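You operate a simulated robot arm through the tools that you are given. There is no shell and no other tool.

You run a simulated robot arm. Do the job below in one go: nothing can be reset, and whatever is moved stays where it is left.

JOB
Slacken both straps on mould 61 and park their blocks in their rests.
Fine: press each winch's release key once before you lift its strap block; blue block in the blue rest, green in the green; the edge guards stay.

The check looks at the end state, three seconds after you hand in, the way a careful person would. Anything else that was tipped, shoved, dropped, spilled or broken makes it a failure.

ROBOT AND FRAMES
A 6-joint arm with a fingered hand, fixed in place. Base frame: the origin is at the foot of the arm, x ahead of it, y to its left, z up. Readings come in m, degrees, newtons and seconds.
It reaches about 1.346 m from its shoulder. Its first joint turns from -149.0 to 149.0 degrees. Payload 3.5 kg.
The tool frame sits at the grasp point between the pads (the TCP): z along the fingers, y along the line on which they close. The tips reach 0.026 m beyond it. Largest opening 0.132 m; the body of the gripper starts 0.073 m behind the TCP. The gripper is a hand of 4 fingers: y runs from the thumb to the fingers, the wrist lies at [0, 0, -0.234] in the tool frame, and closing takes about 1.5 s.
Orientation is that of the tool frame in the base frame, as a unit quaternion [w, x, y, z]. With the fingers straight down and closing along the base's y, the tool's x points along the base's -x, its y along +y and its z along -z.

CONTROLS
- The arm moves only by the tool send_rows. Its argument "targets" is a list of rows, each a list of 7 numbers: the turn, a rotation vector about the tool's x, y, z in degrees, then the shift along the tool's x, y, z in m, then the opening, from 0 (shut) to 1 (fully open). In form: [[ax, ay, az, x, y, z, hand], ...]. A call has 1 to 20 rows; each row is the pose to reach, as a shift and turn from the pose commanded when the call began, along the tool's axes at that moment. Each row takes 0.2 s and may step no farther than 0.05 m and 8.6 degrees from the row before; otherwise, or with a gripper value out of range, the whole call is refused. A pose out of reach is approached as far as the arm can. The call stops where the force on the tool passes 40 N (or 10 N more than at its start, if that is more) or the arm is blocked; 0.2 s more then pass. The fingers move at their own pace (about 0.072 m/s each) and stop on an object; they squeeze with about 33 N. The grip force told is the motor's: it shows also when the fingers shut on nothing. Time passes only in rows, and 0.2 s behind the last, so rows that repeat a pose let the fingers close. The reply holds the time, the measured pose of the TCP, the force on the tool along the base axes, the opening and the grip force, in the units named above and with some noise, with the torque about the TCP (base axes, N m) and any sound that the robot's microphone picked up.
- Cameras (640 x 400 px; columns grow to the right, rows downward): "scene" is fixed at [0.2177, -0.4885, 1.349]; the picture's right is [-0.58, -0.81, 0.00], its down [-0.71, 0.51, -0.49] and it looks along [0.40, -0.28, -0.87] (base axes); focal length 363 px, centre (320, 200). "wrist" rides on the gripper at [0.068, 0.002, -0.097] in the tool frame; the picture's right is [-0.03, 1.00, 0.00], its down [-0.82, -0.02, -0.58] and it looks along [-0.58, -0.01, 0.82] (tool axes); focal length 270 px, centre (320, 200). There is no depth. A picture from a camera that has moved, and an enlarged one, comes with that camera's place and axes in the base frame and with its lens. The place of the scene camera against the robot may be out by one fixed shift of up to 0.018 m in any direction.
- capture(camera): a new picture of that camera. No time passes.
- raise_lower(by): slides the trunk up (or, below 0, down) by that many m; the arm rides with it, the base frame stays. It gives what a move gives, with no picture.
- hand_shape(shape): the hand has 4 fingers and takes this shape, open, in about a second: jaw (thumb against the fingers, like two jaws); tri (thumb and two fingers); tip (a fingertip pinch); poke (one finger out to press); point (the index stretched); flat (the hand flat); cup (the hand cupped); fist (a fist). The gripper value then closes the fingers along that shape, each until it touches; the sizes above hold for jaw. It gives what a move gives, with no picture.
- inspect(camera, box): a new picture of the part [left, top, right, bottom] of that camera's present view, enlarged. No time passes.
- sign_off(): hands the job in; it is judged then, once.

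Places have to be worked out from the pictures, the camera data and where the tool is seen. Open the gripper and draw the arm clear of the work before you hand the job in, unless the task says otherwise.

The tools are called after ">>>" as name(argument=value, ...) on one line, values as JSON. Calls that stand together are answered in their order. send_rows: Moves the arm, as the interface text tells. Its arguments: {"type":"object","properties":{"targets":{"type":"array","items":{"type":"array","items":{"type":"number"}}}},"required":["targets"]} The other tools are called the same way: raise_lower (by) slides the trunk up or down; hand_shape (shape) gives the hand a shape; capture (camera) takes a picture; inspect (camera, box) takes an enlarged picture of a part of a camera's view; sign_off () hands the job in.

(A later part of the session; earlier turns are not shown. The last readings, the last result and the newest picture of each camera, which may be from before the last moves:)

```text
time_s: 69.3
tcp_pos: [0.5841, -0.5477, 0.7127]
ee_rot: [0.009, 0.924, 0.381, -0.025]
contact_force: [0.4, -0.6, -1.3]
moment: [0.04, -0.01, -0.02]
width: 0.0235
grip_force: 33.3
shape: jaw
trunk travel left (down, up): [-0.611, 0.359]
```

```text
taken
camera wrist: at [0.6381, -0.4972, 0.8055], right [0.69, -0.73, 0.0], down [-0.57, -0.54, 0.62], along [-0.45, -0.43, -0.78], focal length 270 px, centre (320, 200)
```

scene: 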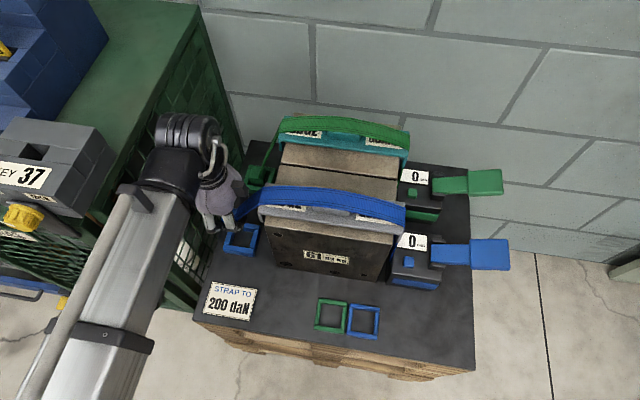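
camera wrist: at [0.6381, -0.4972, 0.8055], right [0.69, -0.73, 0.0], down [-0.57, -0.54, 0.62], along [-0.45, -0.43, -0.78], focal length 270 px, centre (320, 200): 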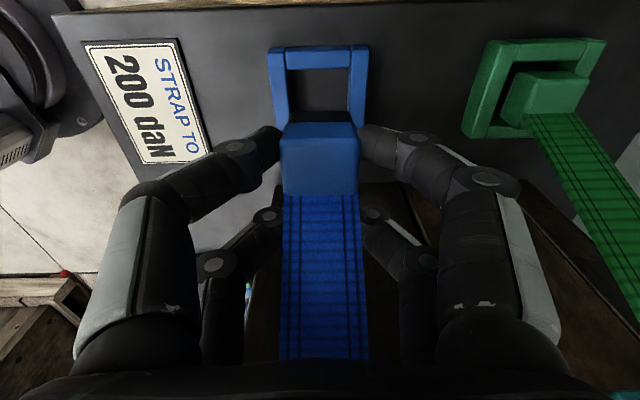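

Block and strap are free of the socket, guards undisturbed. I carry the block out towards the pallet front (along -v), then a bit along u past the crate post, at this height.

>>> send_rows(targets=[[0, 0, 0, 0, -0.02, 0, 0], [0, 0, 0, 0, -0.04, 0, 0], [0, 0, 0, 0, -0.06, 0, 0], [0, 0, 0, -0.015, -0.08, 0.0008, 0], [0, 0, 0, -0.03, -0.1, 0.0016, 0], [0, 0, 0, -0.05, -0.12, 0.0026, 0], [0, 0, 0, -0.07, -0.14, 0.0037, 0], [0, 0, 0, -0.07, -0.14, 0.0037, 0]])

>>> capture(camera="scene")

>>> capture(camera="wrist")

```text
time_s: 71.1
tcp_pos: [0.4357, -0.4963, 0.7132]
ee_rot: [0.009, 0.924, 0.381, -0.025]
contact_force: [0.4, -0.6, -1.5]
moment: [0.01, 0.0, -0.01]
width: 0.0234
grip_force: 32.9
shape: jaw
trunk travel left (down, up): [-0.611, 0.359]
```

```text
taken
```

scene: 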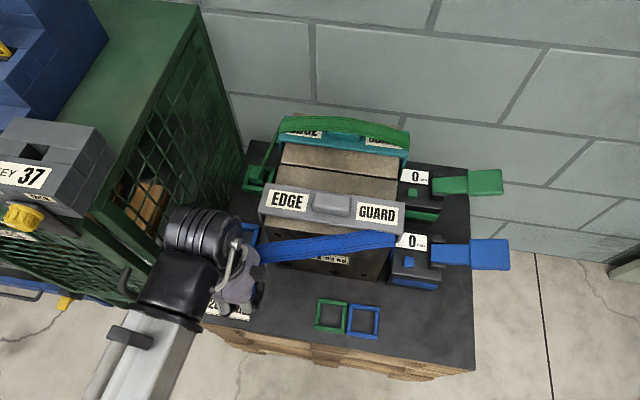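

```text
taken
camera wrist: at [0.4896, -0.4469, 0.8057], right [0.69, -0.73, 0.0], down [-0.57, -0.54, 0.62], along [-0.45, -0.43, -0.78], focal length 270 px, centre (320, 200)
```

wrist: 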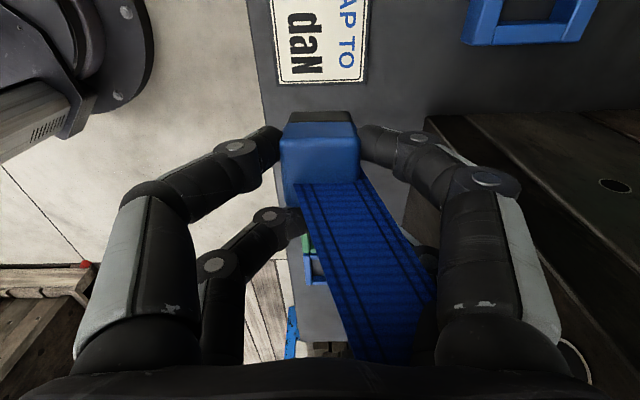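

The strap simply follows the block and the guard stayed. Now I measure the rests precisely in enlarged views before carrying on.

>>> inspect(camera="scene", box=[290, 270, 410, 345])

>>> inspect(camera="scene", box=[200, 200, 460, 360])

>>> inspect(camera="wrist", box=[220, 200, 420, 325])

```text
5.33 times, centred on (350, 308) of scene
camera zoom: at [0.2177, -0.4885, 1.349], right [-0.58, -0.81, 0.0], down [-0.71, 0.51, -0.49], along [0.4, -0.28, -0.87], focal length 1934 px, centre (160, -373)
```

zoom: 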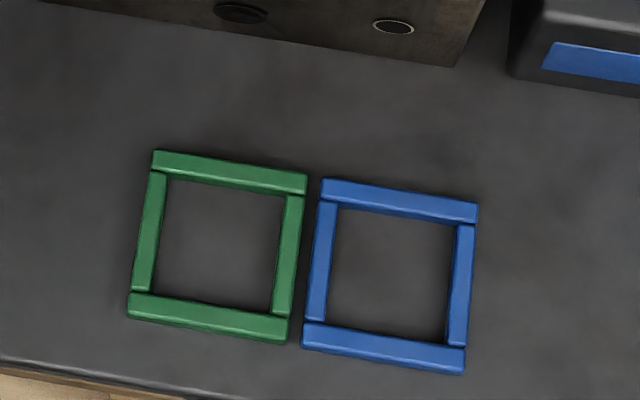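

```text
2.46 times, centred on (330, 280) of scene
camera zoom: at [0.2177, -0.4885, 1.349], right [-0.58, -0.81, 0.0], down [-0.71, 0.51, -0.49], along [0.4, -0.28, -0.87], focal length 892 px, centre (295, 3)
```

zoom: 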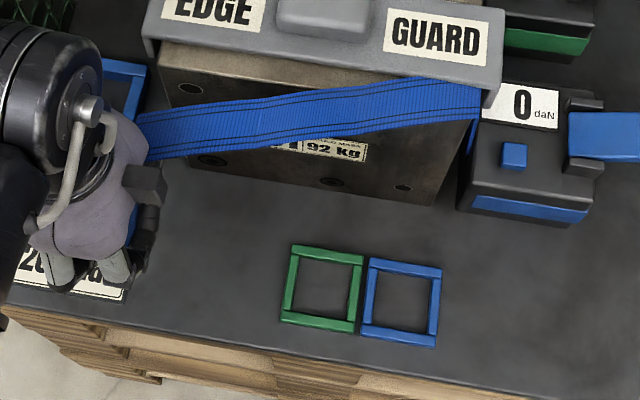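

```text
3.20 times, centred on (320, 262) of wrist
camera zoom: at [0.4896, -0.4469, 0.8057], right [0.69, -0.73, 0.0], down [-0.57, -0.54, 0.62], along [-0.45, -0.43, -0.78], focal length 865 px, centre (320, 0)
```

zoom: 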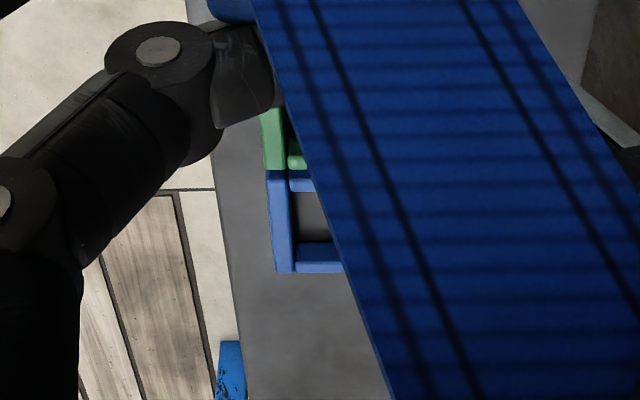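

Rest walls are about 0.01 m high with a 0.049 m opening. I carry the block further along the pallet front (0.15 m in u), which also uncovers the empty blue socket for calibrating the scene view.

>>> send_rows(targets=[[0, 0, 0, -0.03, 0, 0.0016, 0], [0, 0, 0, -0.06, 0, 0.0031, 0], [0, 0, 0, -0.09, 0, 0.0047, 0], [0, 0, 0, -0.12, 0, 0.0063, 0], [0, 0, 0, -0.15, 0, 0.0078, 0], [0, 0, 0, -0.15, 0, 0.0078, 0]])

>>> capture(camera="scene")

>>> inspect(camera="scene", box=[190, 200, 310, 275])

>>> capture(camera="wrist")

```text
time_s: 72.5
tcp_pos: [0.3306, -0.6022, 0.7127]
ee_rot: [0.01, 0.924, 0.381, -0.025]
contact_force: [-0.7, 0.3, -0.8]
moment: [0.03, 0.0, -0.04]
width: 0.0235
grip_force: 33.2
shape: jaw
trunk travel left (down, up): [-0.611, 0.359]
```

```text
taken
```

scene: 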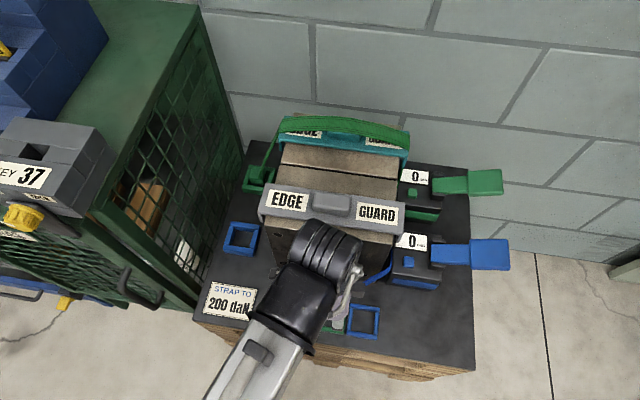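

```text
5.33 times, centred on (250, 238) of scene
camera zoom: at [0.2177, -0.4885, 1.349], right [-0.58, -0.81, 0.0], down [-0.71, 0.51, -0.49], along [0.4, -0.28, -0.87], focal length 1934 px, centre (693, 0)
```

zoom: 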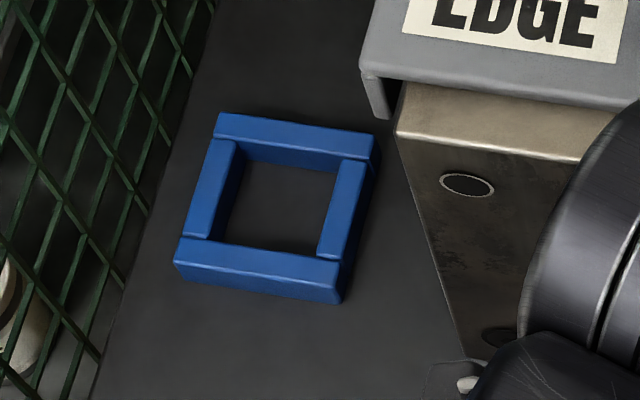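

```text
taken
camera wrist: at [0.3848, -0.5525, 0.8056], right [0.69, -0.73, 0.0], down [-0.57, -0.54, 0.62], along [-0.45, -0.43, -0.78], focal length 270 px, centre (320, 200)
```

wrist: 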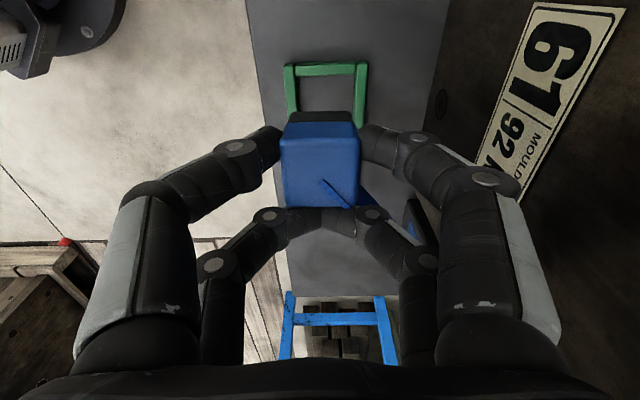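

The empty socket gives me a scene calibration; by it the blue rest centre is near (0.286, -0.657). The green rest shows in the wrist view, so I enlarge it to cross-check.

>>> inspect(camera="wrist", box=[240, 30, 420, 140])

>>> inspect(camera="wrist", box=[220, 100, 440, 240])

>>> inspect(camera="scene", box=[280, 230, 440, 350])

```text
3.56 times, centred on (330, 85) of wrist
camera zoom: at [0.3848, -0.5525, 0.8056], right [0.69, -0.73, 0.0], down [-0.57, -0.54, 0.62], along [-0.45, -0.43, -0.78], focal length 961 px, centre (284, 609)
```

zoom: 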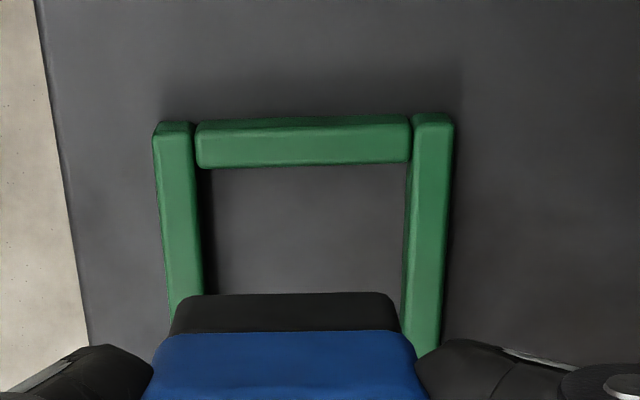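

```text
2.86 times, centred on (330, 170) of wrist
camera zoom: at [0.3848, -0.5525, 0.8056], right [0.69, -0.73, 0.0], down [-0.57, -0.54, 0.62], along [-0.45, -0.43, -0.78], focal length 772 px, centre (291, 286)
```

zoom: 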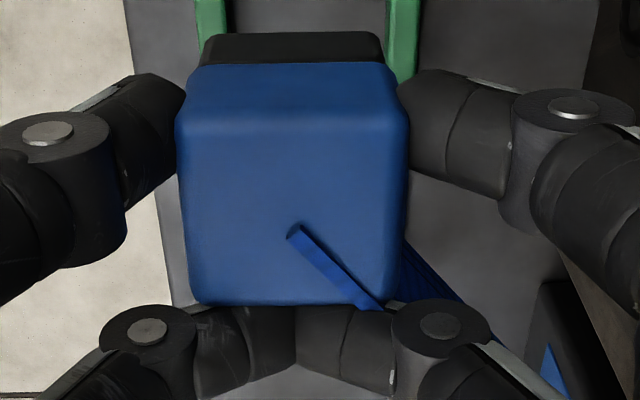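

```text
3.33 times, centred on (360, 290) of scene
camera zoom: at [0.2177, -0.4885, 1.349], right [-0.58, -0.81, 0.0], down [-0.71, 0.51, -0.49], along [0.4, -0.28, -0.87], focal length 1209 px, centre (187, -100)
```

zoom: 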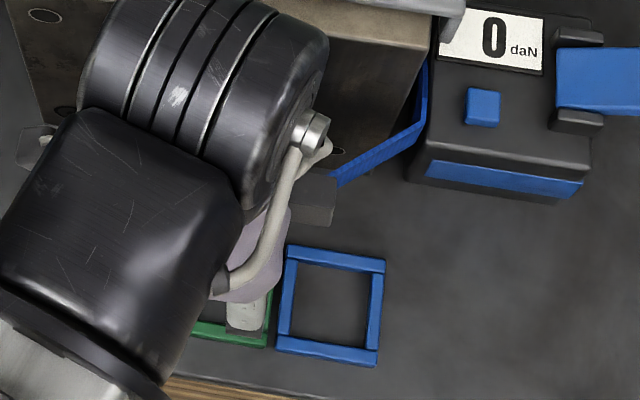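

Both methods agree: green rest near (0.331, -0.610), blue rest 0.067 m further in u. I move the block over the blue rest (du 0.074, dv 0.005) and check before lowering.

>>> send_rows(targets=[[0, 0, 0, -0.025, 0.0018, 0.0013, 0], [0, 0, 0, -0.05, 0.0036, 0.0026, 0], [0, 0, 0, -0.0742, 0.0053, 0.0039, 0], [0, 0, 0, -0.0742, 0.0053, 0.0039, 0]])

>>> inspect(camera="wrist", box=[240, 0, 420, 110])

>>> inspect(camera="scene", box=[300, 220, 460, 350])

```text
time_s: 73.5
tcp_pos: [0.2808, -0.6588, 0.7117]
ee_rot: [0.011, 0.924, 0.381, -0.025]
contact_force: [-0.3, -0.2, -0.7]
moment: [0.02, -0.02, 0.0]
width: 0.0234
grip_force: 33.2
shape: jaw
trunk travel left (down, up): [-0.611, 0.359]
```

```text
3.56 times, centred on (330, 55) of wrist
camera zoom: at [0.3343, -0.6085, 0.8056], right [0.69, -0.73, 0.0], down [-0.57, -0.54, 0.62], along [-0.45, -0.43, -0.78], focal length 961 px, centre (284, 716)
```

zoom: 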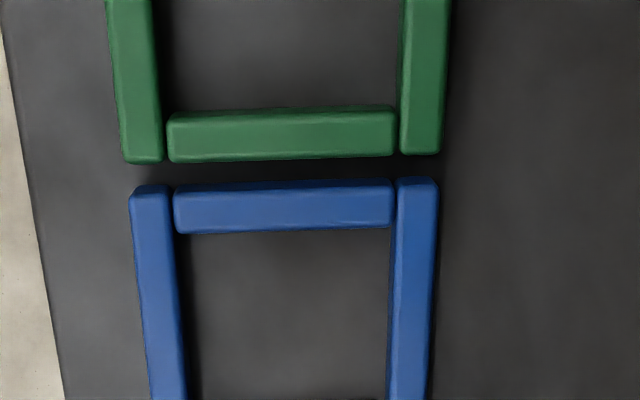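

```text
3.08 times, centred on (380, 285) of scene
camera zoom: at [0.2177, -0.4885, 1.349], right [-0.58, -0.81, 0.0], down [-0.71, 0.51, -0.49], along [0.4, -0.28, -0.87], focal length 1116 px, centre (135, -62)
```

zoom: 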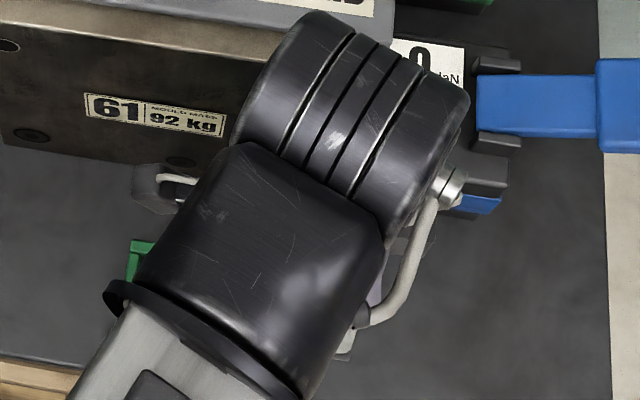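

The block sits over the blue rest within about 1 mm by this view. I lower it most of the way.

>>> raise_lower(by=-0.065)

>>> capture(camera="wrist")

>>> inspect(camera="wrist", box=[240, 60, 420, 170])

```text
time_s: 74.6
tcp_pos: [0.2818, -0.6596, 0.648]
ee_rot: [0.01, 0.924, 0.382, -0.025]
contact_force: [-0.5, 0.6, -0.7]
moment: [0.0, 0.01, 0.0]
width: 0.0234
grip_force: 32.5
shape: jaw
trunk travel left (down, up): [-0.546, 0.424]
```

```text
taken
camera wrist: at [0.3345, -0.6084, 0.7406], right [0.69, -0.73, 0.0], down [-0.57, -0.54, 0.62], along [-0.45, -0.43, -0.78], focal length 270 px, centre (320, 200)
```

wrist: 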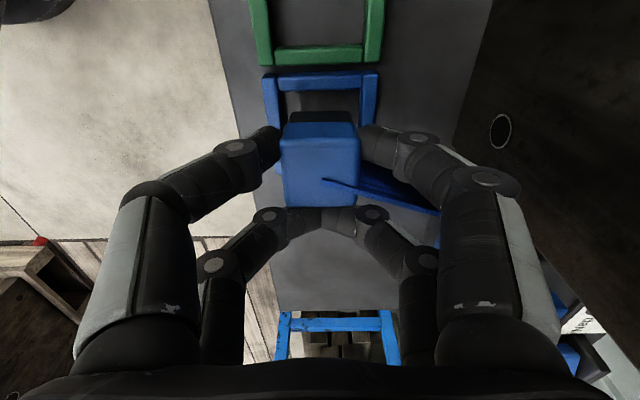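

```text
3.56 times, centred on (330, 115) of wrist
camera zoom: at [0.3345, -0.6084, 0.7406], right [0.69, -0.73, 0.0], down [-0.57, -0.54, 0.62], along [-0.45, -0.43, -0.78], focal length 961 px, centre (284, 502)
```

zoom: 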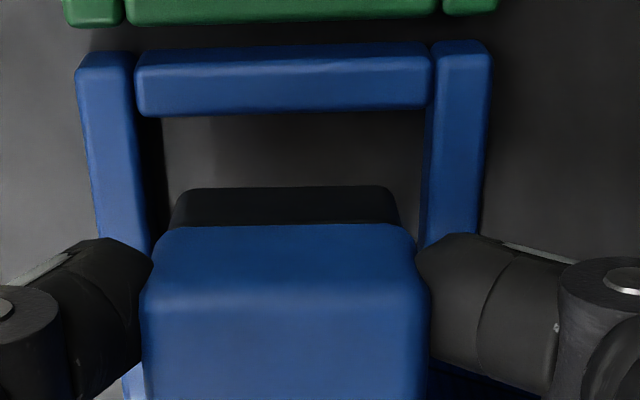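

The block hangs centred over the rest opening. I lower 13 mm more, then the last bit in small steps.

>>> raise_lower(by=-0.013)

>>> inspect(camera="wrist", box=[240, 60, 420, 170])

```text
time_s: 75.2
tcp_pos: [0.2817, -0.6575, 0.6344]
ee_rot: [0.01, 0.924, 0.381, -0.025]
contact_force: [0.6, -0.4, -1.6]
moment: [-0.06, -0.02, 0.01]
width: 0.023
grip_force: 33.2
shape: jaw
trunk travel left (down, up): [-0.533, 0.437]
```

```text
3.56 times, centred on (330, 115) of wrist
camera zoom: at [0.3345, -0.6084, 0.7276], right [0.69, -0.73, 0.0], down [-0.57, -0.54, 0.62], along [-0.45, -0.43, -0.78], focal length 961 px, centre (284, 502)
```

zoom: 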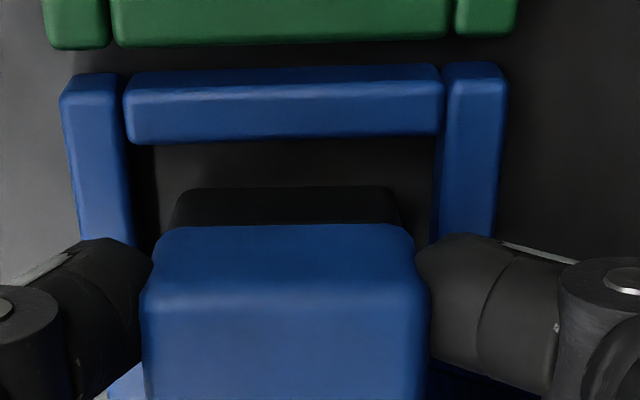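

No contact yet. I step down 3 mm.

>>> raise_lower(by=-0.003)

```text
time_s: 75.7
tcp_pos: [0.2817, -0.6581, 0.632]
ee_rot: [0.01, 0.924, 0.38, -0.025]
contact_force: [0.0, 0.3, -0.9]
moment: [-0.03, 0.0, 0.0]
width: 0.0234
grip_force: 33.1
shape: jaw
trunk travel left (down, up): [-0.53, 0.44]
```

Still hanging; 2 mm more.

>>> raise_lower(by=-0.002)

```text
time_s: 76.2
tcp_pos: [0.2797, -0.6579, 0.6298]
ee_rot: [0.01, 0.924, 0.382, -0.026]
contact_force: [-0.4, -2.6, 6.9]
moment: [0.06, -0.04, -0.04]
width: 0.0231
grip_force: 33.3
shape: jaw
trunk travel left (down, up): [-0.528, 0.442]
```

The block has touched down (7 N up, at the same height as in its socket). I open the fingers gently to half.

>>> send_rows(targets=[[0, 0, 0, 0, 0, 0, 0.25], [0, 0, 0, 0, 0, 0, 0.35], [0, 0, 0, 0, 0, 0, 0.45], [0, 0, 0, 0, 0, 0, 0.5], [0, 0, 0, 0, 0, 0, 0.5], [0, 0, 0, 0, 0, 0, 0.5]])

>>> capture(camera="wrist")

>>> inspect(camera="wrist", box=[220, 60, 420, 200])

```text
time_s: 77.6
tcp_pos: [0.281, -0.6572, 0.6292]
ee_rot: [0.01, 0.924, 0.381, -0.025]
contact_force: [0.0, 0.0, -0.6]
moment: [0.02, -0.04, -0.01]
width: 0.0651
grip_force: 0.1
shape: jaw
trunk travel left (down, up): [-0.528, 0.442]
```

```text
taken
camera wrist: at [0.3344, -0.6083, 0.7226], right [0.69, -0.73, 0.0], down [-0.57, -0.54, 0.62], along [-0.45, -0.43, -0.78], focal length 270 px, centre (320, 200)
```

wrist: 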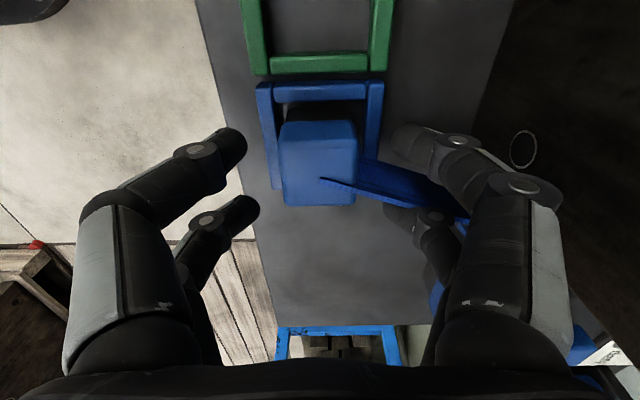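

```text
2.86 times, centred on (320, 130) of wrist
camera zoom: at [0.3344, -0.6083, 0.7226], right [0.69, -0.73, 0.0], down [-0.57, -0.54, 0.62], along [-0.45, -0.43, -0.78], focal length 772 px, centre (320, 400)
```

zoom: 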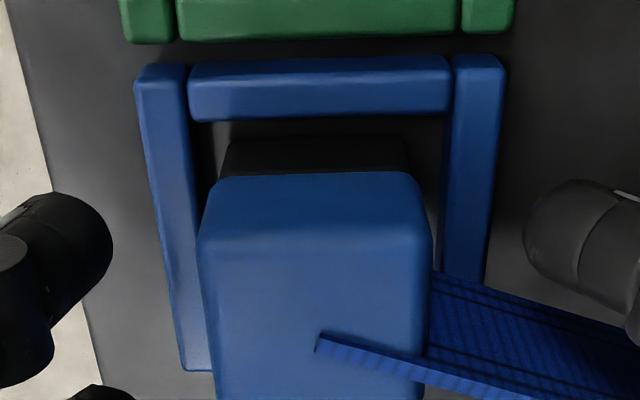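

The blue block stands in its rest. I raise straight up and check with the scene camera.

>>> raise_lower(by=0.12)

>>> capture(camera="wrist")

>>> capture(camera="scene")

```text
time_s: 79.1
tcp_pos: [0.281, -0.6583, 0.7497]
ee_rot: [0.011, 0.924, 0.381, -0.025]
contact_force: [0.6, 0.1, -0.2]
moment: [-0.02, -0.01, 0.03]
width: 0.0655
grip_force: 0.1
shape: jaw
trunk travel left (down, up): [-0.648, 0.322]
```

```text
taken
camera wrist: at [0.3344, -0.6083, 0.8426], right [0.69, -0.73, 0.0], down [-0.57, -0.54, 0.62], along [-0.45, -0.43, -0.78], focal length 270 px, centre (320, 200)
```

wrist: 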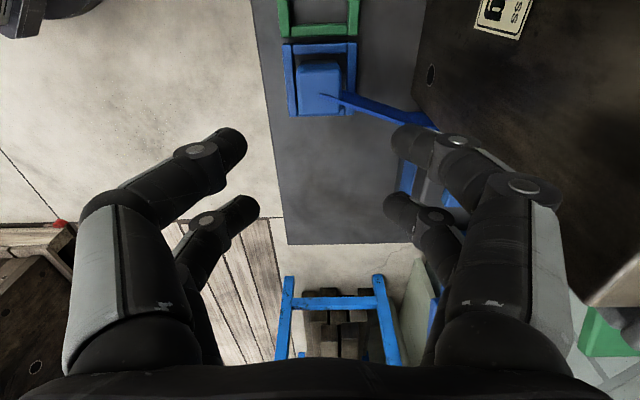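

```text
taken
```

scene: 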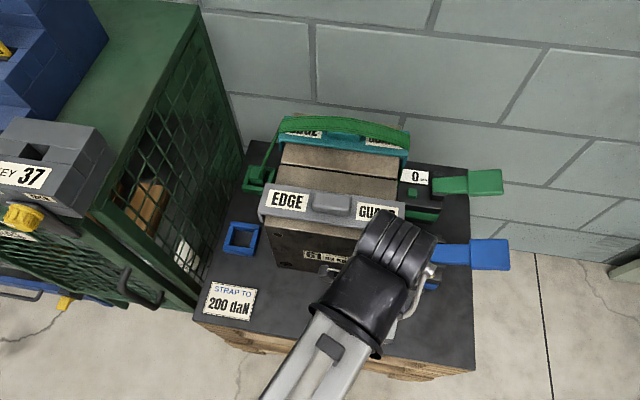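

I enlarge the wrist view of the parked blue block.

>>> inspect(camera="wrist", box=[240, 0, 440, 125])

```text
3.20 times, centred on (340, 62) of wrist
camera zoom: at [0.3344, -0.6083, 0.8426], right [0.69, -0.73, 0.0], down [-0.57, -0.54, 0.62], along [-0.45, -0.43, -0.78], focal length 865 px, centre (256, 640)
```

zoom: 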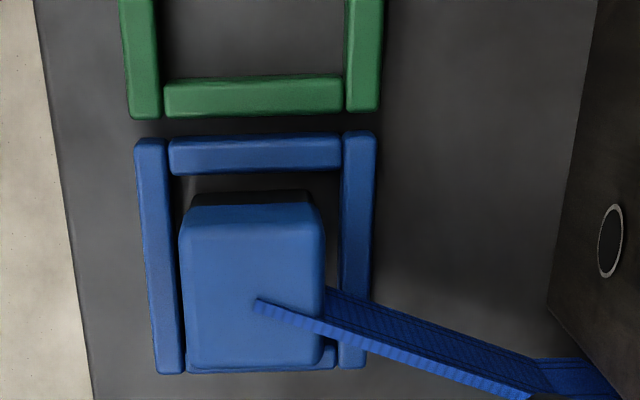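

The blue block is seated inside its blue rest. Next the green one: I raise above the crate rim, un-lean the hand and travel over to the green block, about (0.700, -0.661).

>>> raise_lower(by=0.25)

>>> send_rows(targets=[[0, 0.3, 0, 0.0245, 0.0248, -0.0013, 0.5], [0, 0.6, 0, 0.0491, 0.0495, -0.0026, 0.5], [0, 0.9, 0, 0.0736, 0.0743, -0.0039, 0.5], [0, 1.2, 0, 0.0981, 0.099, -0.0051, 0.5], [0, 1.5, 0, 0.1227, 0.1238, -0.0064, 0.5], [0, 1.8, 0, 0.1472, 0.1486, -0.0077, 0.5], [0, 2.1, 0, 0.1717, 0.1733, -0.009, 0.5], [0, 2.4, 0, 0.1963, 0.1981, -0.0103, 0.5], [0, 2.7, 0, 0.2208, 0.2228, -0.0116, 0.5], [0, 3, 0, 0.2453, 0.2476, -0.0128, 0.5], [0, 3, 0, 0.2699, 0.2723, -0.0141, 0.5], [0, 3, 0, 0.2944, 0.2971, -0.0154, 0.5], [0, 3, 0, 0.2944, 0.2971, -0.0154, 0.5]])

>>> capture(camera="wrist")

>>> capture(camera="scene")

```text
time_s: 81.7
tcp_pos: [0.2804, -0.6582, 0.9994]
ee_rot: [0.011, 0.924, 0.382, -0.024]
contact_force: [0.4, -0.4, 0.3]
moment: [0.0, 0.04, 0.02]
width: 0.0654
grip_force: 0.2
shape: jaw
trunk travel left (down, up): [-0.898, 0.072]
```

```text
time_s: 84.5
tcp_pos: [0.6982, -0.6619, 0.9989]
ee_rot: [0.001, 0.924, 0.382, 0.0]
contact_force: [-0.1, -0.3, -0.1]
moment: [0.02, -0.01, -0.01]
width: 0.0655
grip_force: 0.0
shape: jaw
trunk travel left (down, up): [-0.898, 0.072]
```

```text
taken
camera wrist: at [0.7486, -0.6165, 1.0961], right [0.69, -0.73, 0.0], down [-0.59, -0.56, 0.58], along [-0.42, -0.4, -0.81], focal length 270 px, centre (320, 200)
```

wrist: 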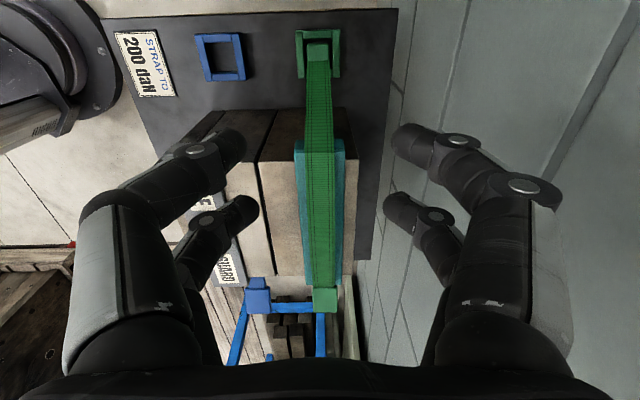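

```text
taken
```

scene: 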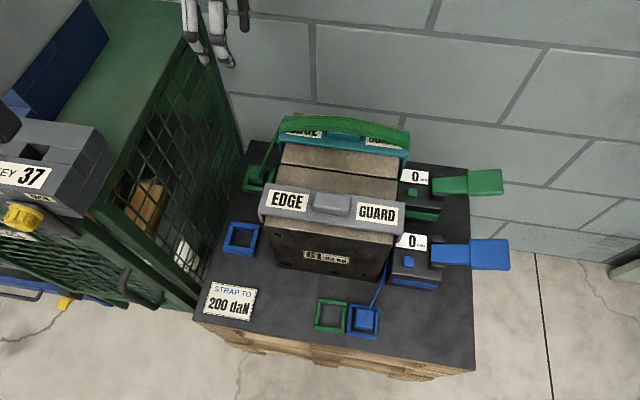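

The scene confirms the blue block parked in the blue rest and both guards in place. I enlarge the green block below.

>>> inspect(camera="wrist", box=[240, 0, 400, 100])

>>> inspect(camera="scene", box=[200, 120, 320, 270])

```text
4.00 times, centred on (320, 50) of wrist
camera zoom: at [0.7486, -0.6165, 1.0961], right [0.69, -0.73, 0.0], down [-0.59, -0.56, 0.58], along [-0.42, -0.4, -0.81], focal length 1081 px, centre (320, 800)
```

zoom: 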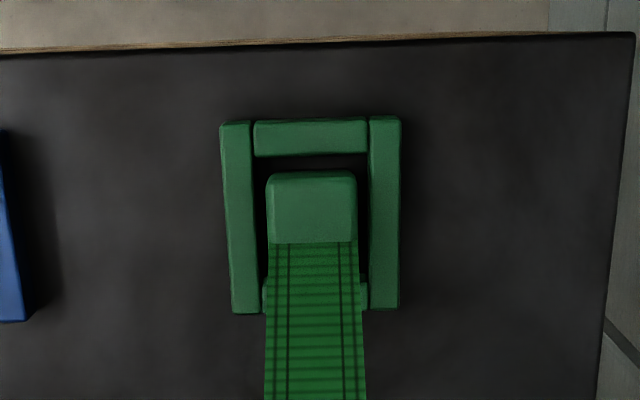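

```text
2.67 times, centred on (260, 195) of scene
camera zoom: at [0.2177, -0.4885, 1.349], right [-0.58, -0.81, 0.0], down [-0.71, 0.51, -0.49], along [0.4, -0.28, -0.87], focal length 967 px, centre (480, 213)
```

zoom: 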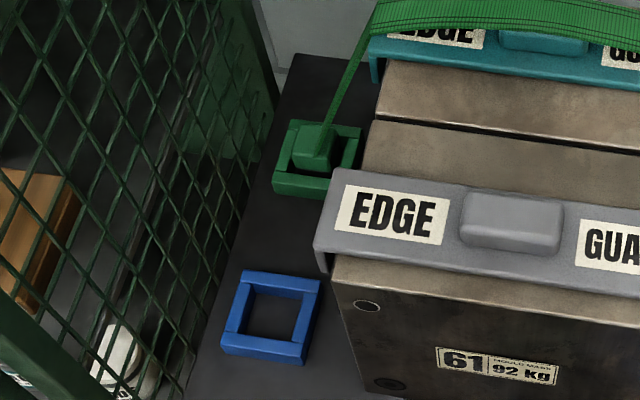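

Green socket and block sit the same relative way as the blue did; TCP is already within 1-3 mm. I descend in stages past the crate's rim height, watching for contact.

>>> raise_lower(by=-0.13)

>>> raise_lower(by=-0.02)

>>> raise_lower(by=-0.02)

>>> capture(camera="scene")

>>> capture(camera="wrist")

```text
time_s: 86.1
tcp_pos: [0.6987, -0.6634, 0.869]
ee_rot: [0.0, 0.925, 0.381, 0.0]
contact_force: [-0.2, 0.1, -0.3]
moment: [-0.03, 0.0, 0.01]
width: 0.0654
grip_force: 0.1
shape: jaw
trunk travel left (down, up): [-0.768, 0.202]
```

```text
time_s: 86.8
tcp_pos: [0.6973, -0.6625, 0.8478]
ee_rot: [0.001, 0.925, 0.38, -0.001]
contact_force: [-0.7, -0.1, 0.9]
moment: [0.0, -0.04, 0.02]
width: 0.0656
grip_force: 0.0
shape: jaw
trunk travel left (down, up): [-0.748, 0.222]
```

```text
time_s: 87.4
tcp_pos: [0.6985, -0.6637, 0.8287]
ee_rot: [0.001, 0.925, 0.381, -0.002]
contact_force: [0.4, 0.2, 0.5]
moment: [-0.01, 0.02, 0.0]
width: 0.0655
grip_force: 0.1
shape: jaw
trunk travel left (down, up): [-0.728, 0.242]
```

```text
taken
```

scene: 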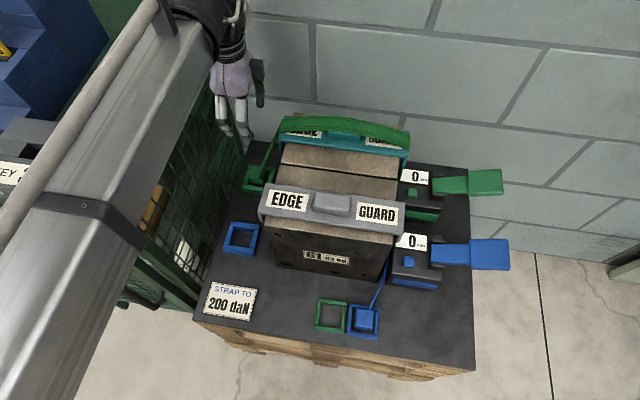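

```text
taken
camera wrist: at [0.7483, -0.6167, 0.926], right [0.69, -0.73, 0.0], down [-0.59, -0.56, 0.58], along [-0.42, -0.4, -0.82], focal length 270 px, centre (320, 200)
```

wrist: 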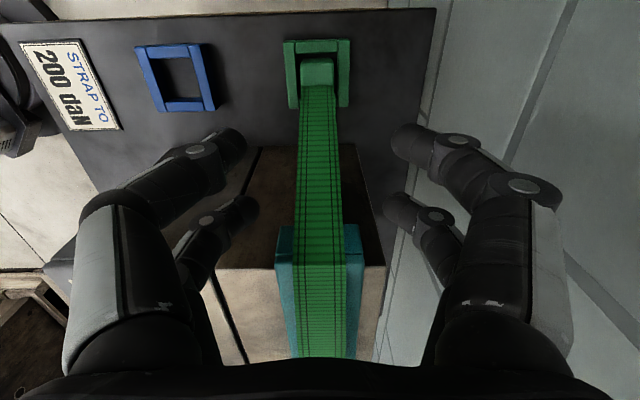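

No contact at the rim height. I continue down in steps to about 0.69.

>>> raise_lower(by=-0.04)

>>> raise_lower(by=-0.05)

>>> raise_lower(by=-0.05)

>>> capture(camera="wrist")

>>> inspect(camera="wrist", box=[240, 20, 400, 120])

>>> capture(camera="scene")

```text
time_s: 88.2
tcp_pos: [0.6976, -0.6629, 0.7899]
ee_rot: [0.0, 0.924, 0.381, 0.0]
contact_force: [-0.2, 0.2, 0.2]
moment: [0.03, -0.01, 0.0]
width: 0.0653
grip_force: 0.1
shape: jaw
trunk travel left (down, up): [-0.688, 0.282]
```

```text
time_s: 89.2
tcp_pos: [0.6986, -0.6636, 0.7405]
ee_rot: [0.0, 0.925, 0.381, 0.0]
contact_force: [0.0, 0.4, 0.1]
moment: [0.02, -0.02, 0.01]
width: 0.0655
grip_force: 0.0
shape: jaw
trunk travel left (down, up): [-0.638, 0.332]
```

```text
time_s: 90.1
tcp_pos: [0.698, -0.6622, 0.688]
ee_rot: [0.0, 0.925, 0.381, -0.001]
contact_force: [-0.8, 0.8, 0.5]
moment: [0.01, 0.0, -0.03]
width: 0.0656
grip_force: 0.0
shape: jaw
trunk travel left (down, up): [-0.588, 0.382]
```

```text
taken
camera wrist: at [0.7483, -0.6167, 0.7861], right [0.69, -0.73, 0.0], down [-0.59, -0.56, 0.58], along [-0.42, -0.4, -0.82], focal length 270 px, centre (320, 200)
```

wrist: 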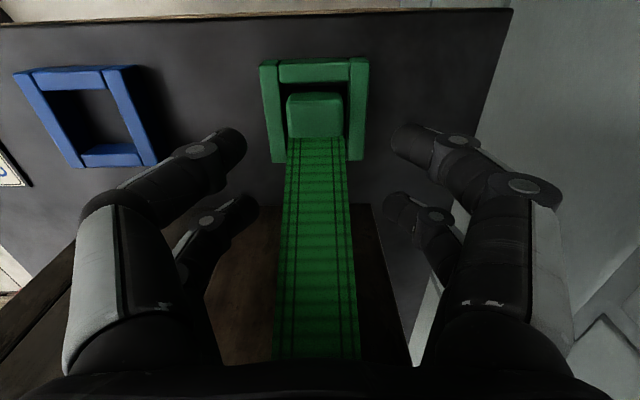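

```text
4.00 times, centred on (320, 70) of wrist
camera zoom: at [0.7483, -0.6167, 0.7861], right [0.69, -0.73, 0.0], down [-0.59, -0.56, 0.58], along [-0.42, -0.4, -0.82], focal length 1081 px, centre (320, 720)
```

zoom: 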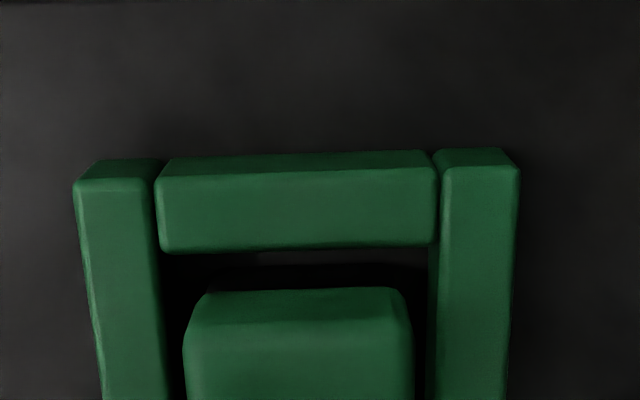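

```text
taken
```

scene: 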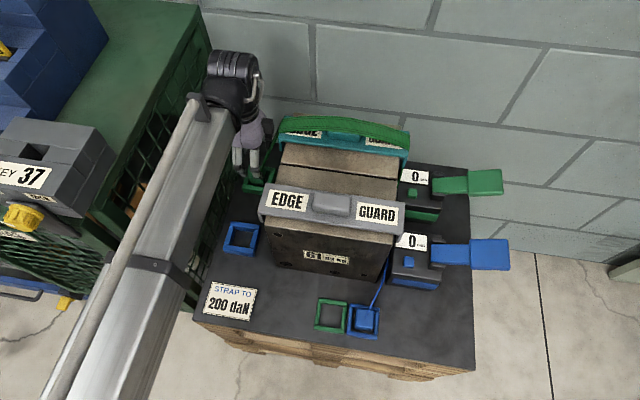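

Clean descent. The block is about 2 mm off in the closing direction; I shift -2.5 mm there and lower 0.04 m.

>>> send_rows(targets=[[0, 0, 0, 0, -0.0025, 0, 0.5], [0, 0, 0, 0, -0.0025, 0, 0.5]])

>>> raise_lower(by=-0.04)

>>> capture(camera="wrist")

>>> inspect(camera="wrist", box=[200, 40, 440, 190])

```text
time_s: 90.7
tcp_pos: [0.696, -0.6617, 0.6886]
ee_rot: [0.001, 0.925, 0.381, -0.001]
contact_force: [-0.7, -0.9, 0.1]
moment: [0.03, -0.01, 0.0]
width: 0.0657
grip_force: 0.1
shape: jaw
trunk travel left (down, up): [-0.588, 0.382]
```

```text
time_s: 91.5
tcp_pos: [0.6962, -0.661, 0.6491]
ee_rot: [0.001, 0.924, 0.381, -0.001]
contact_force: [-0.5, 0.0, -0.3]
moment: [0.01, 0.01, -0.01]
width: 0.0655
grip_force: 0.1
shape: jaw
trunk travel left (down, up): [-0.548, 0.422]
```

```text
taken
camera wrist: at [0.7465, -0.6147, 0.746], right [0.69, -0.73, 0.0], down [-0.59, -0.56, 0.58], along [-0.42, -0.4, -0.82], focal length 270 px, centre (320, 200)
```

wrist: 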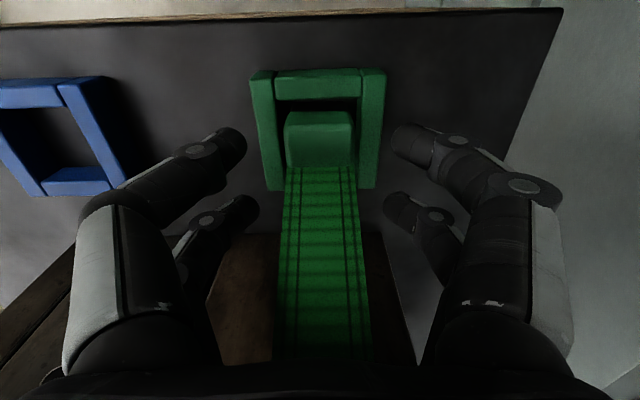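

```text
2.67 times, centred on (320, 115) of wrist
camera zoom: at [0.7465, -0.6147, 0.746], right [0.69, -0.73, 0.0], down [-0.59, -0.56, 0.58], along [-0.42, -0.4, -0.82], focal length 721 px, centre (320, 427)
```

zoom: 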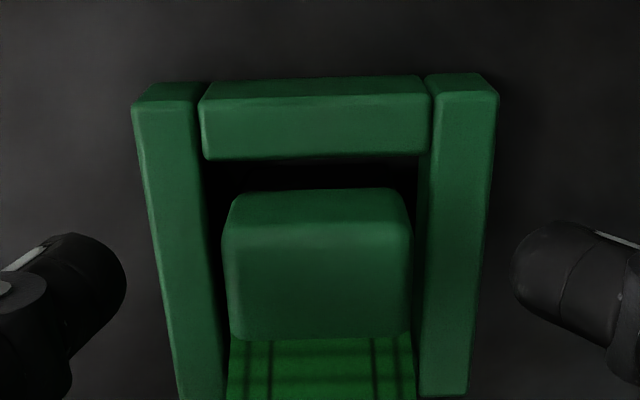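

Block centred between the fingers to within about 1 mm. I lower 18 mm to the height that worked for blue and close.

>>> raise_lower(by=-0.018)

>>> send_rows(targets=[[0, 0, 0, 0, 0, 0, 0.35], [0, 0, 0, 0, 0, 0, 0.2], [0, 0, 0, 0, 0, 0, 0], [0, 0, 0, 0, 0, 0, 0], [0, 0, 0, 0, 0, 0, 0], [0, 0, 0, 0, 0, 0, 0], [0, 0, 0, 0, 0, 0, 0]])

>>> capture(camera="wrist")

```text
time_s: 92.2
tcp_pos: [0.6963, -0.6613, 0.6306]
ee_rot: [0.001, 0.925, 0.381, -0.001]
contact_force: [0.3, -0.2, -1.0]
moment: [0.01, 0.0, 0.03]
width: 0.0655
grip_force: 0.1
shape: jaw
trunk travel left (down, up): [-0.53, 0.44]
```

```text
time_s: 93.8
tcp_pos: [0.6968, -0.6606, 0.631]
ee_rot: [0.001, 0.925, 0.381, 0.0]
contact_force: [-0.3, 0.2, -0.2]
moment: [-0.04, 0.02, -0.03]
width: 0.0233
grip_force: 33.1
shape: jaw
trunk travel left (down, up): [-0.53, 0.44]
```

```text
taken
camera wrist: at [0.7465, -0.6147, 0.7279], right [0.69, -0.73, 0.0], down [-0.59, -0.56, 0.58], along [-0.42, -0.4, -0.82], focal length 270 px, centre (320, 200)
```

wrist: 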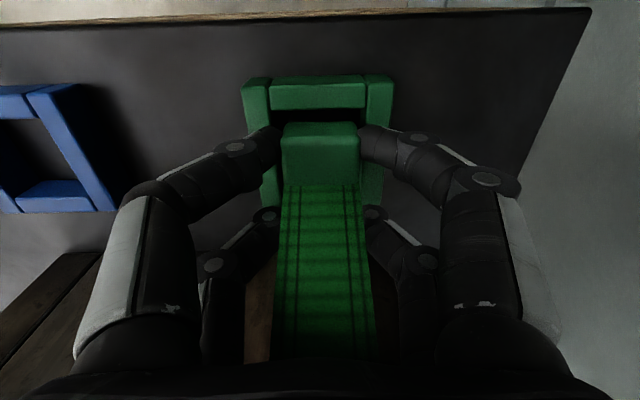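

Same grip as with the blue block. I lift 0.08 m and check it comes along.

>>> raise_lower(by=0.012)

>>> raise_lower(by=0.07)

>>> capture(camera="wrist")

>>> capture(camera="scene")

```text
time_s: 94.4
tcp_pos: [0.6968, -0.661, 0.6432]
ee_rot: [0.001, 0.925, 0.381, -0.001]
contact_force: [-0.6, -0.5, -1.7]
moment: [-0.01, 0.01, 0.0]
width: 0.0231
grip_force: 33.0
shape: jaw
trunk travel left (down, up): [-0.542, 0.428]
```

```text
time_s: 95.5
tcp_pos: [0.696, -0.661, 0.712]
ee_rot: [0.0, 0.925, 0.381, -0.001]
contact_force: [-0.6, 0.9, -2.7]
moment: [0.01, -0.01, 0.01]
width: 0.0232
grip_force: 33.3
shape: jaw
trunk travel left (down, up): [-0.612, 0.358]
```

```text
taken
camera wrist: at [0.7466, -0.6148, 0.8098], right [0.69, -0.73, 0.0], down [-0.59, -0.56, 0.58], along [-0.42, -0.4, -0.82], focal length 270 px, centre (320, 200)
```

wrist: 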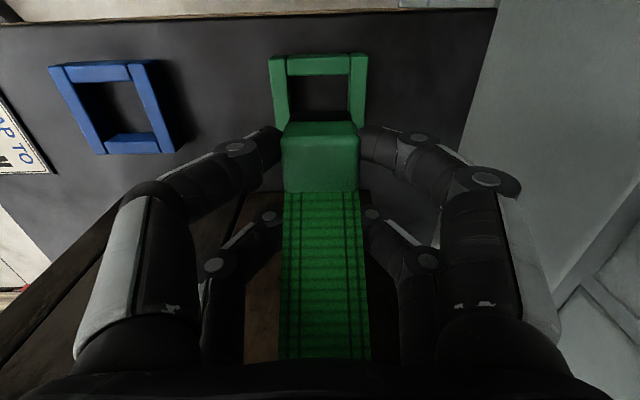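

```text
taken
```

scene: 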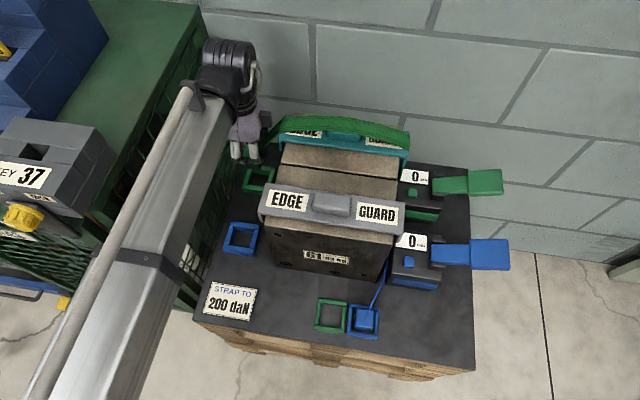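

The green block is out. I raise a further 0.035 m so the hand passes above the guards' edge but below the crate rim, then carry it out along the slot to the pallet front.

>>> raise_lower(by=0.035)

>>> send_rows(targets=[[0, 0, 0, 0, -0.02, 0, 0], [0, 0, 0, 0, -0.04, 0, 0], [0, 0, 0, 0, -0.06, 0, 0], [0, 0, 0, 0, -0.08, 0, 0], [0, 0, 0, 0, -0.1, 0, 0], [0, 0, 0, 0, -0.12, 0, 0], [0, 0, 0, 0, -0.14, 0, 0], [0, 0, 0, 0, -0.16, 0, 0], [0, 0, 0, 0, -0.16, 0, 0]])

>>> capture(camera="scene")

```text
time_s: 96.2
tcp_pos: [0.6972, -0.662, 0.7482]
ee_rot: [0.0, 0.924, 0.381, -0.001]
contact_force: [0.2, -0.5, -1.7]
moment: [0.04, 0.05, 0.0]
width: 0.0234
grip_force: 32.6
shape: jaw
trunk travel left (down, up): [-0.647, 0.323]
```

```text
time_s: 98.2
tcp_pos: [0.5843, -0.5477, 0.7475]
ee_rot: [0.001, 0.925, 0.381, 0.0]
contact_force: [0.8, 0.1, -1.4]
moment: [-0.04, 0.03, -0.06]
width: 0.0231
grip_force: 33.1
shape: jaw
trunk travel left (down, up): [-0.647, 0.323]
```

```text
taken
```

scene: 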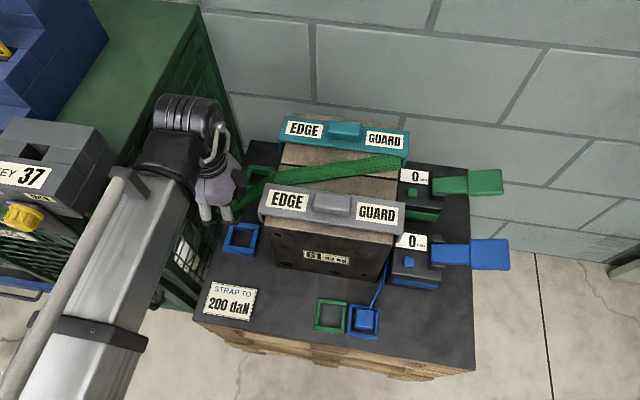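

Everything is undisturbed. I continue the same route as before around the mould's front corner to above the green rest (target TCP about (0.328, -0.6135)).

>>> send_rows(targets=[[0, 0, 0, 0, -0.02, 0, 0], [0, 0, 0, 0, -0.04, 0, 0], [0, 0, 0, 0, -0.06, 0, 0], [0, 0, 0, -0.015, -0.08, 0, 0], [0, 0, 0, -0.03, -0.1, 0, 0], [0, 0, 0, -0.05, -0.12, 0, 0], [0, 0, 0, -0.075, -0.138, 0, 0], [0, 0, 0, -0.105, -0.138, 0, 0], [0, 0, 0, -0.135, -0.138, 0, 0], [0, 0, 0, -0.165, -0.137, 0, 0], [0, 0, 0, -0.195, -0.136, 0, 0], [0, 0, 0, -0.215, -0.135, 0, 0], [0, 0, 0, -0.2277, -0.1338, 0, 0], [0, 0, 0, -0.2277, -0.1338, 0, 0]])

>>> capture(camera="wrist")

>>> inspect(camera="wrist", box=[220, 0, 440, 140])

>>> capture(camera="scene")

```text
time_s: 101.2
tcp_pos: [0.327, -0.6125, 0.7476]
ee_rot: [0.001, 0.925, 0.381, -0.001]
contact_force: [0.3, -0.3, -0.7]
moment: [-0.03, 0.01, -0.02]
width: 0.023
grip_force: 33.0
shape: jaw
trunk travel left (down, up): [-0.647, 0.323]
```

```text
taken
camera wrist: at [0.3771, -0.5665, 0.8449], right [0.69, -0.73, 0.0], down [-0.59, -0.56, 0.58], along [-0.42, -0.4, -0.82], focal length 270 px, centre (320, 200)
```

wrist: 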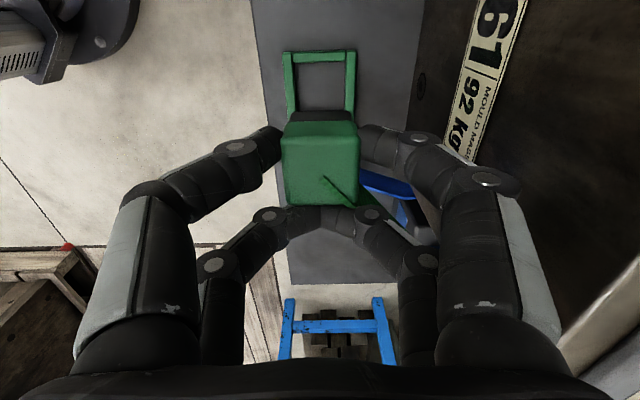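

```text
2.86 times, centred on (330, 70) of wrist
camera zoom: at [0.3771, -0.5665, 0.8449], right [0.69, -0.73, 0.0], down [-0.59, -0.56, 0.58], along [-0.42, -0.4, -0.82], focal length 772 px, centre (291, 571)
```

zoom: 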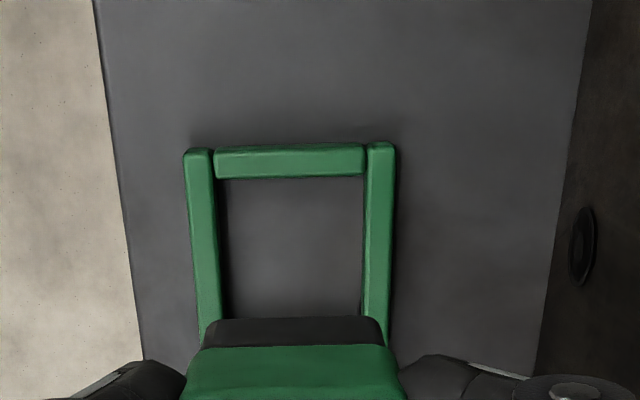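

```text
taken
```

scene: 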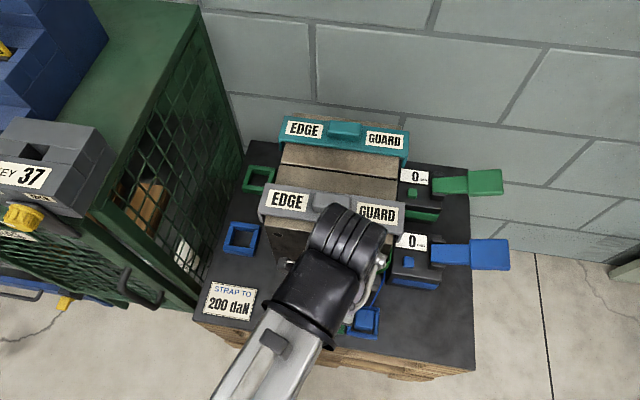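

The block is above the green rest, within about 1 mm in both directions. I lower it 0.10 m.

>>> raise_lower(by=-0.07)

>>> raise_lower(by=-0.03)

>>> inspect(camera="wrist", box=[220, 50, 440, 190])

```text
time_s: 102.3
tcp_pos: [0.3278, -0.6125, 0.6777]
ee_rot: [0.0, 0.925, 0.381, -0.001]
contact_force: [0.1, 0.5, -1.6]
moment: [0.01, 0.01, -0.01]
width: 0.0235
grip_force: 32.4
shape: jaw
trunk travel left (down, up): [-0.577, 0.393]
```

```text
time_s: 103.1
tcp_pos: [0.3275, -0.6125, 0.6484]
ee_rot: [0.0, 0.925, 0.381, -0.001]
contact_force: [-0.6, -0.3, -1.8]
moment: [-0.01, 0.02, -0.01]
width: 0.0231
grip_force: 33.0
shape: jaw
trunk travel left (down, up): [-0.547, 0.423]
```

```text
2.86 times, centred on (330, 120) of wrist
camera zoom: at [0.3772, -0.5663, 0.7449], right [0.69, -0.73, 0.0], down [-0.59, -0.56, 0.58], along [-0.42, -0.4, -0.82], focal length 772 px, centre (291, 429)
```

zoom: 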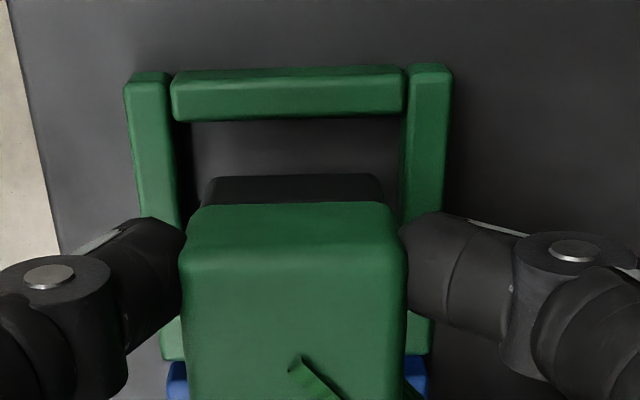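

Centred over the opening. I lower the rest of the way in small steps.

>>> raise_lower(by=-0.013)

>>> raise_lower(by=-0.003)

```text
time_s: 103.7
tcp_pos: [0.3263, -0.6143, 0.6355]
ee_rot: [0.0, 0.925, 0.381, 0.0]
contact_force: [0.3, 0.5, -2.0]
moment: [-0.01, 0.03, 0.03]
width: 0.0234
grip_force: 32.8
shape: jaw
trunk travel left (down, up): [-0.534, 0.436]
```

```text
time_s: 104.2
tcp_pos: [0.3276, -0.6122, 0.6313]
ee_rot: [0.0, 0.925, 0.381, -0.001]
contact_force: [-0.5, 0.2, -1.6]
moment: [0.01, 0.02, -0.01]
width: 0.0238
grip_force: 32.6
shape: jaw
trunk travel left (down, up): [-0.531, 0.439]
```

Still hanging free; 2 mm more.

>>> raise_lower(by=-0.002)

```text
time_s: 104.7
tcp_pos: [0.3271, -0.6135, 0.63]
ee_rot: [0.001, 0.924, 0.381, 0.0]
contact_force: [0.4, -0.9, 4.9]
moment: [0.09, -0.03, -0.01]
width: 0.0231
grip_force: 33.7
shape: jaw
trunk travel left (down, up): [-0.529, 0.441]
```

Touchdown at the same height as in the socket (5 N up). I open the fingers gently.

>>> send_rows(targets=[[0, 0, 0, 0, 0, 0, 0.25], [0, 0, 0, 0, 0, 0, 0.35], [0, 0, 0, 0, 0, 0, 0.45], [0, 0, 0, 0, 0, 0, 0.5], [0, 0, 0, 0, 0, 0, 0.5], [0, 0, 0, 0, 0, 0, 0.5]])

>>> capture(camera="wrist")

```text
time_s: 106.1
tcp_pos: [0.3275, -0.6123, 0.6302]
ee_rot: [0.002, 0.924, 0.382, 0.0]
contact_force: [0.6, 0.0, -0.6]
moment: [0.0, 0.02, 0.0]
width: 0.0654
grip_force: 0.1
shape: jaw
trunk travel left (down, up): [-0.529, 0.441]
```

```text
taken
camera wrist: at [0.3772, -0.5663, 0.727], right [0.69, -0.73, 0.0], down [-0.59, -0.56, 0.58], along [-0.42, -0.4, -0.82], focal length 270 px, centre (320, 200)
```

wrist: 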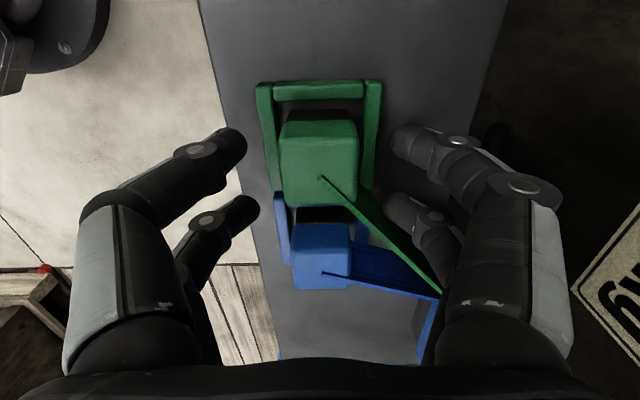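

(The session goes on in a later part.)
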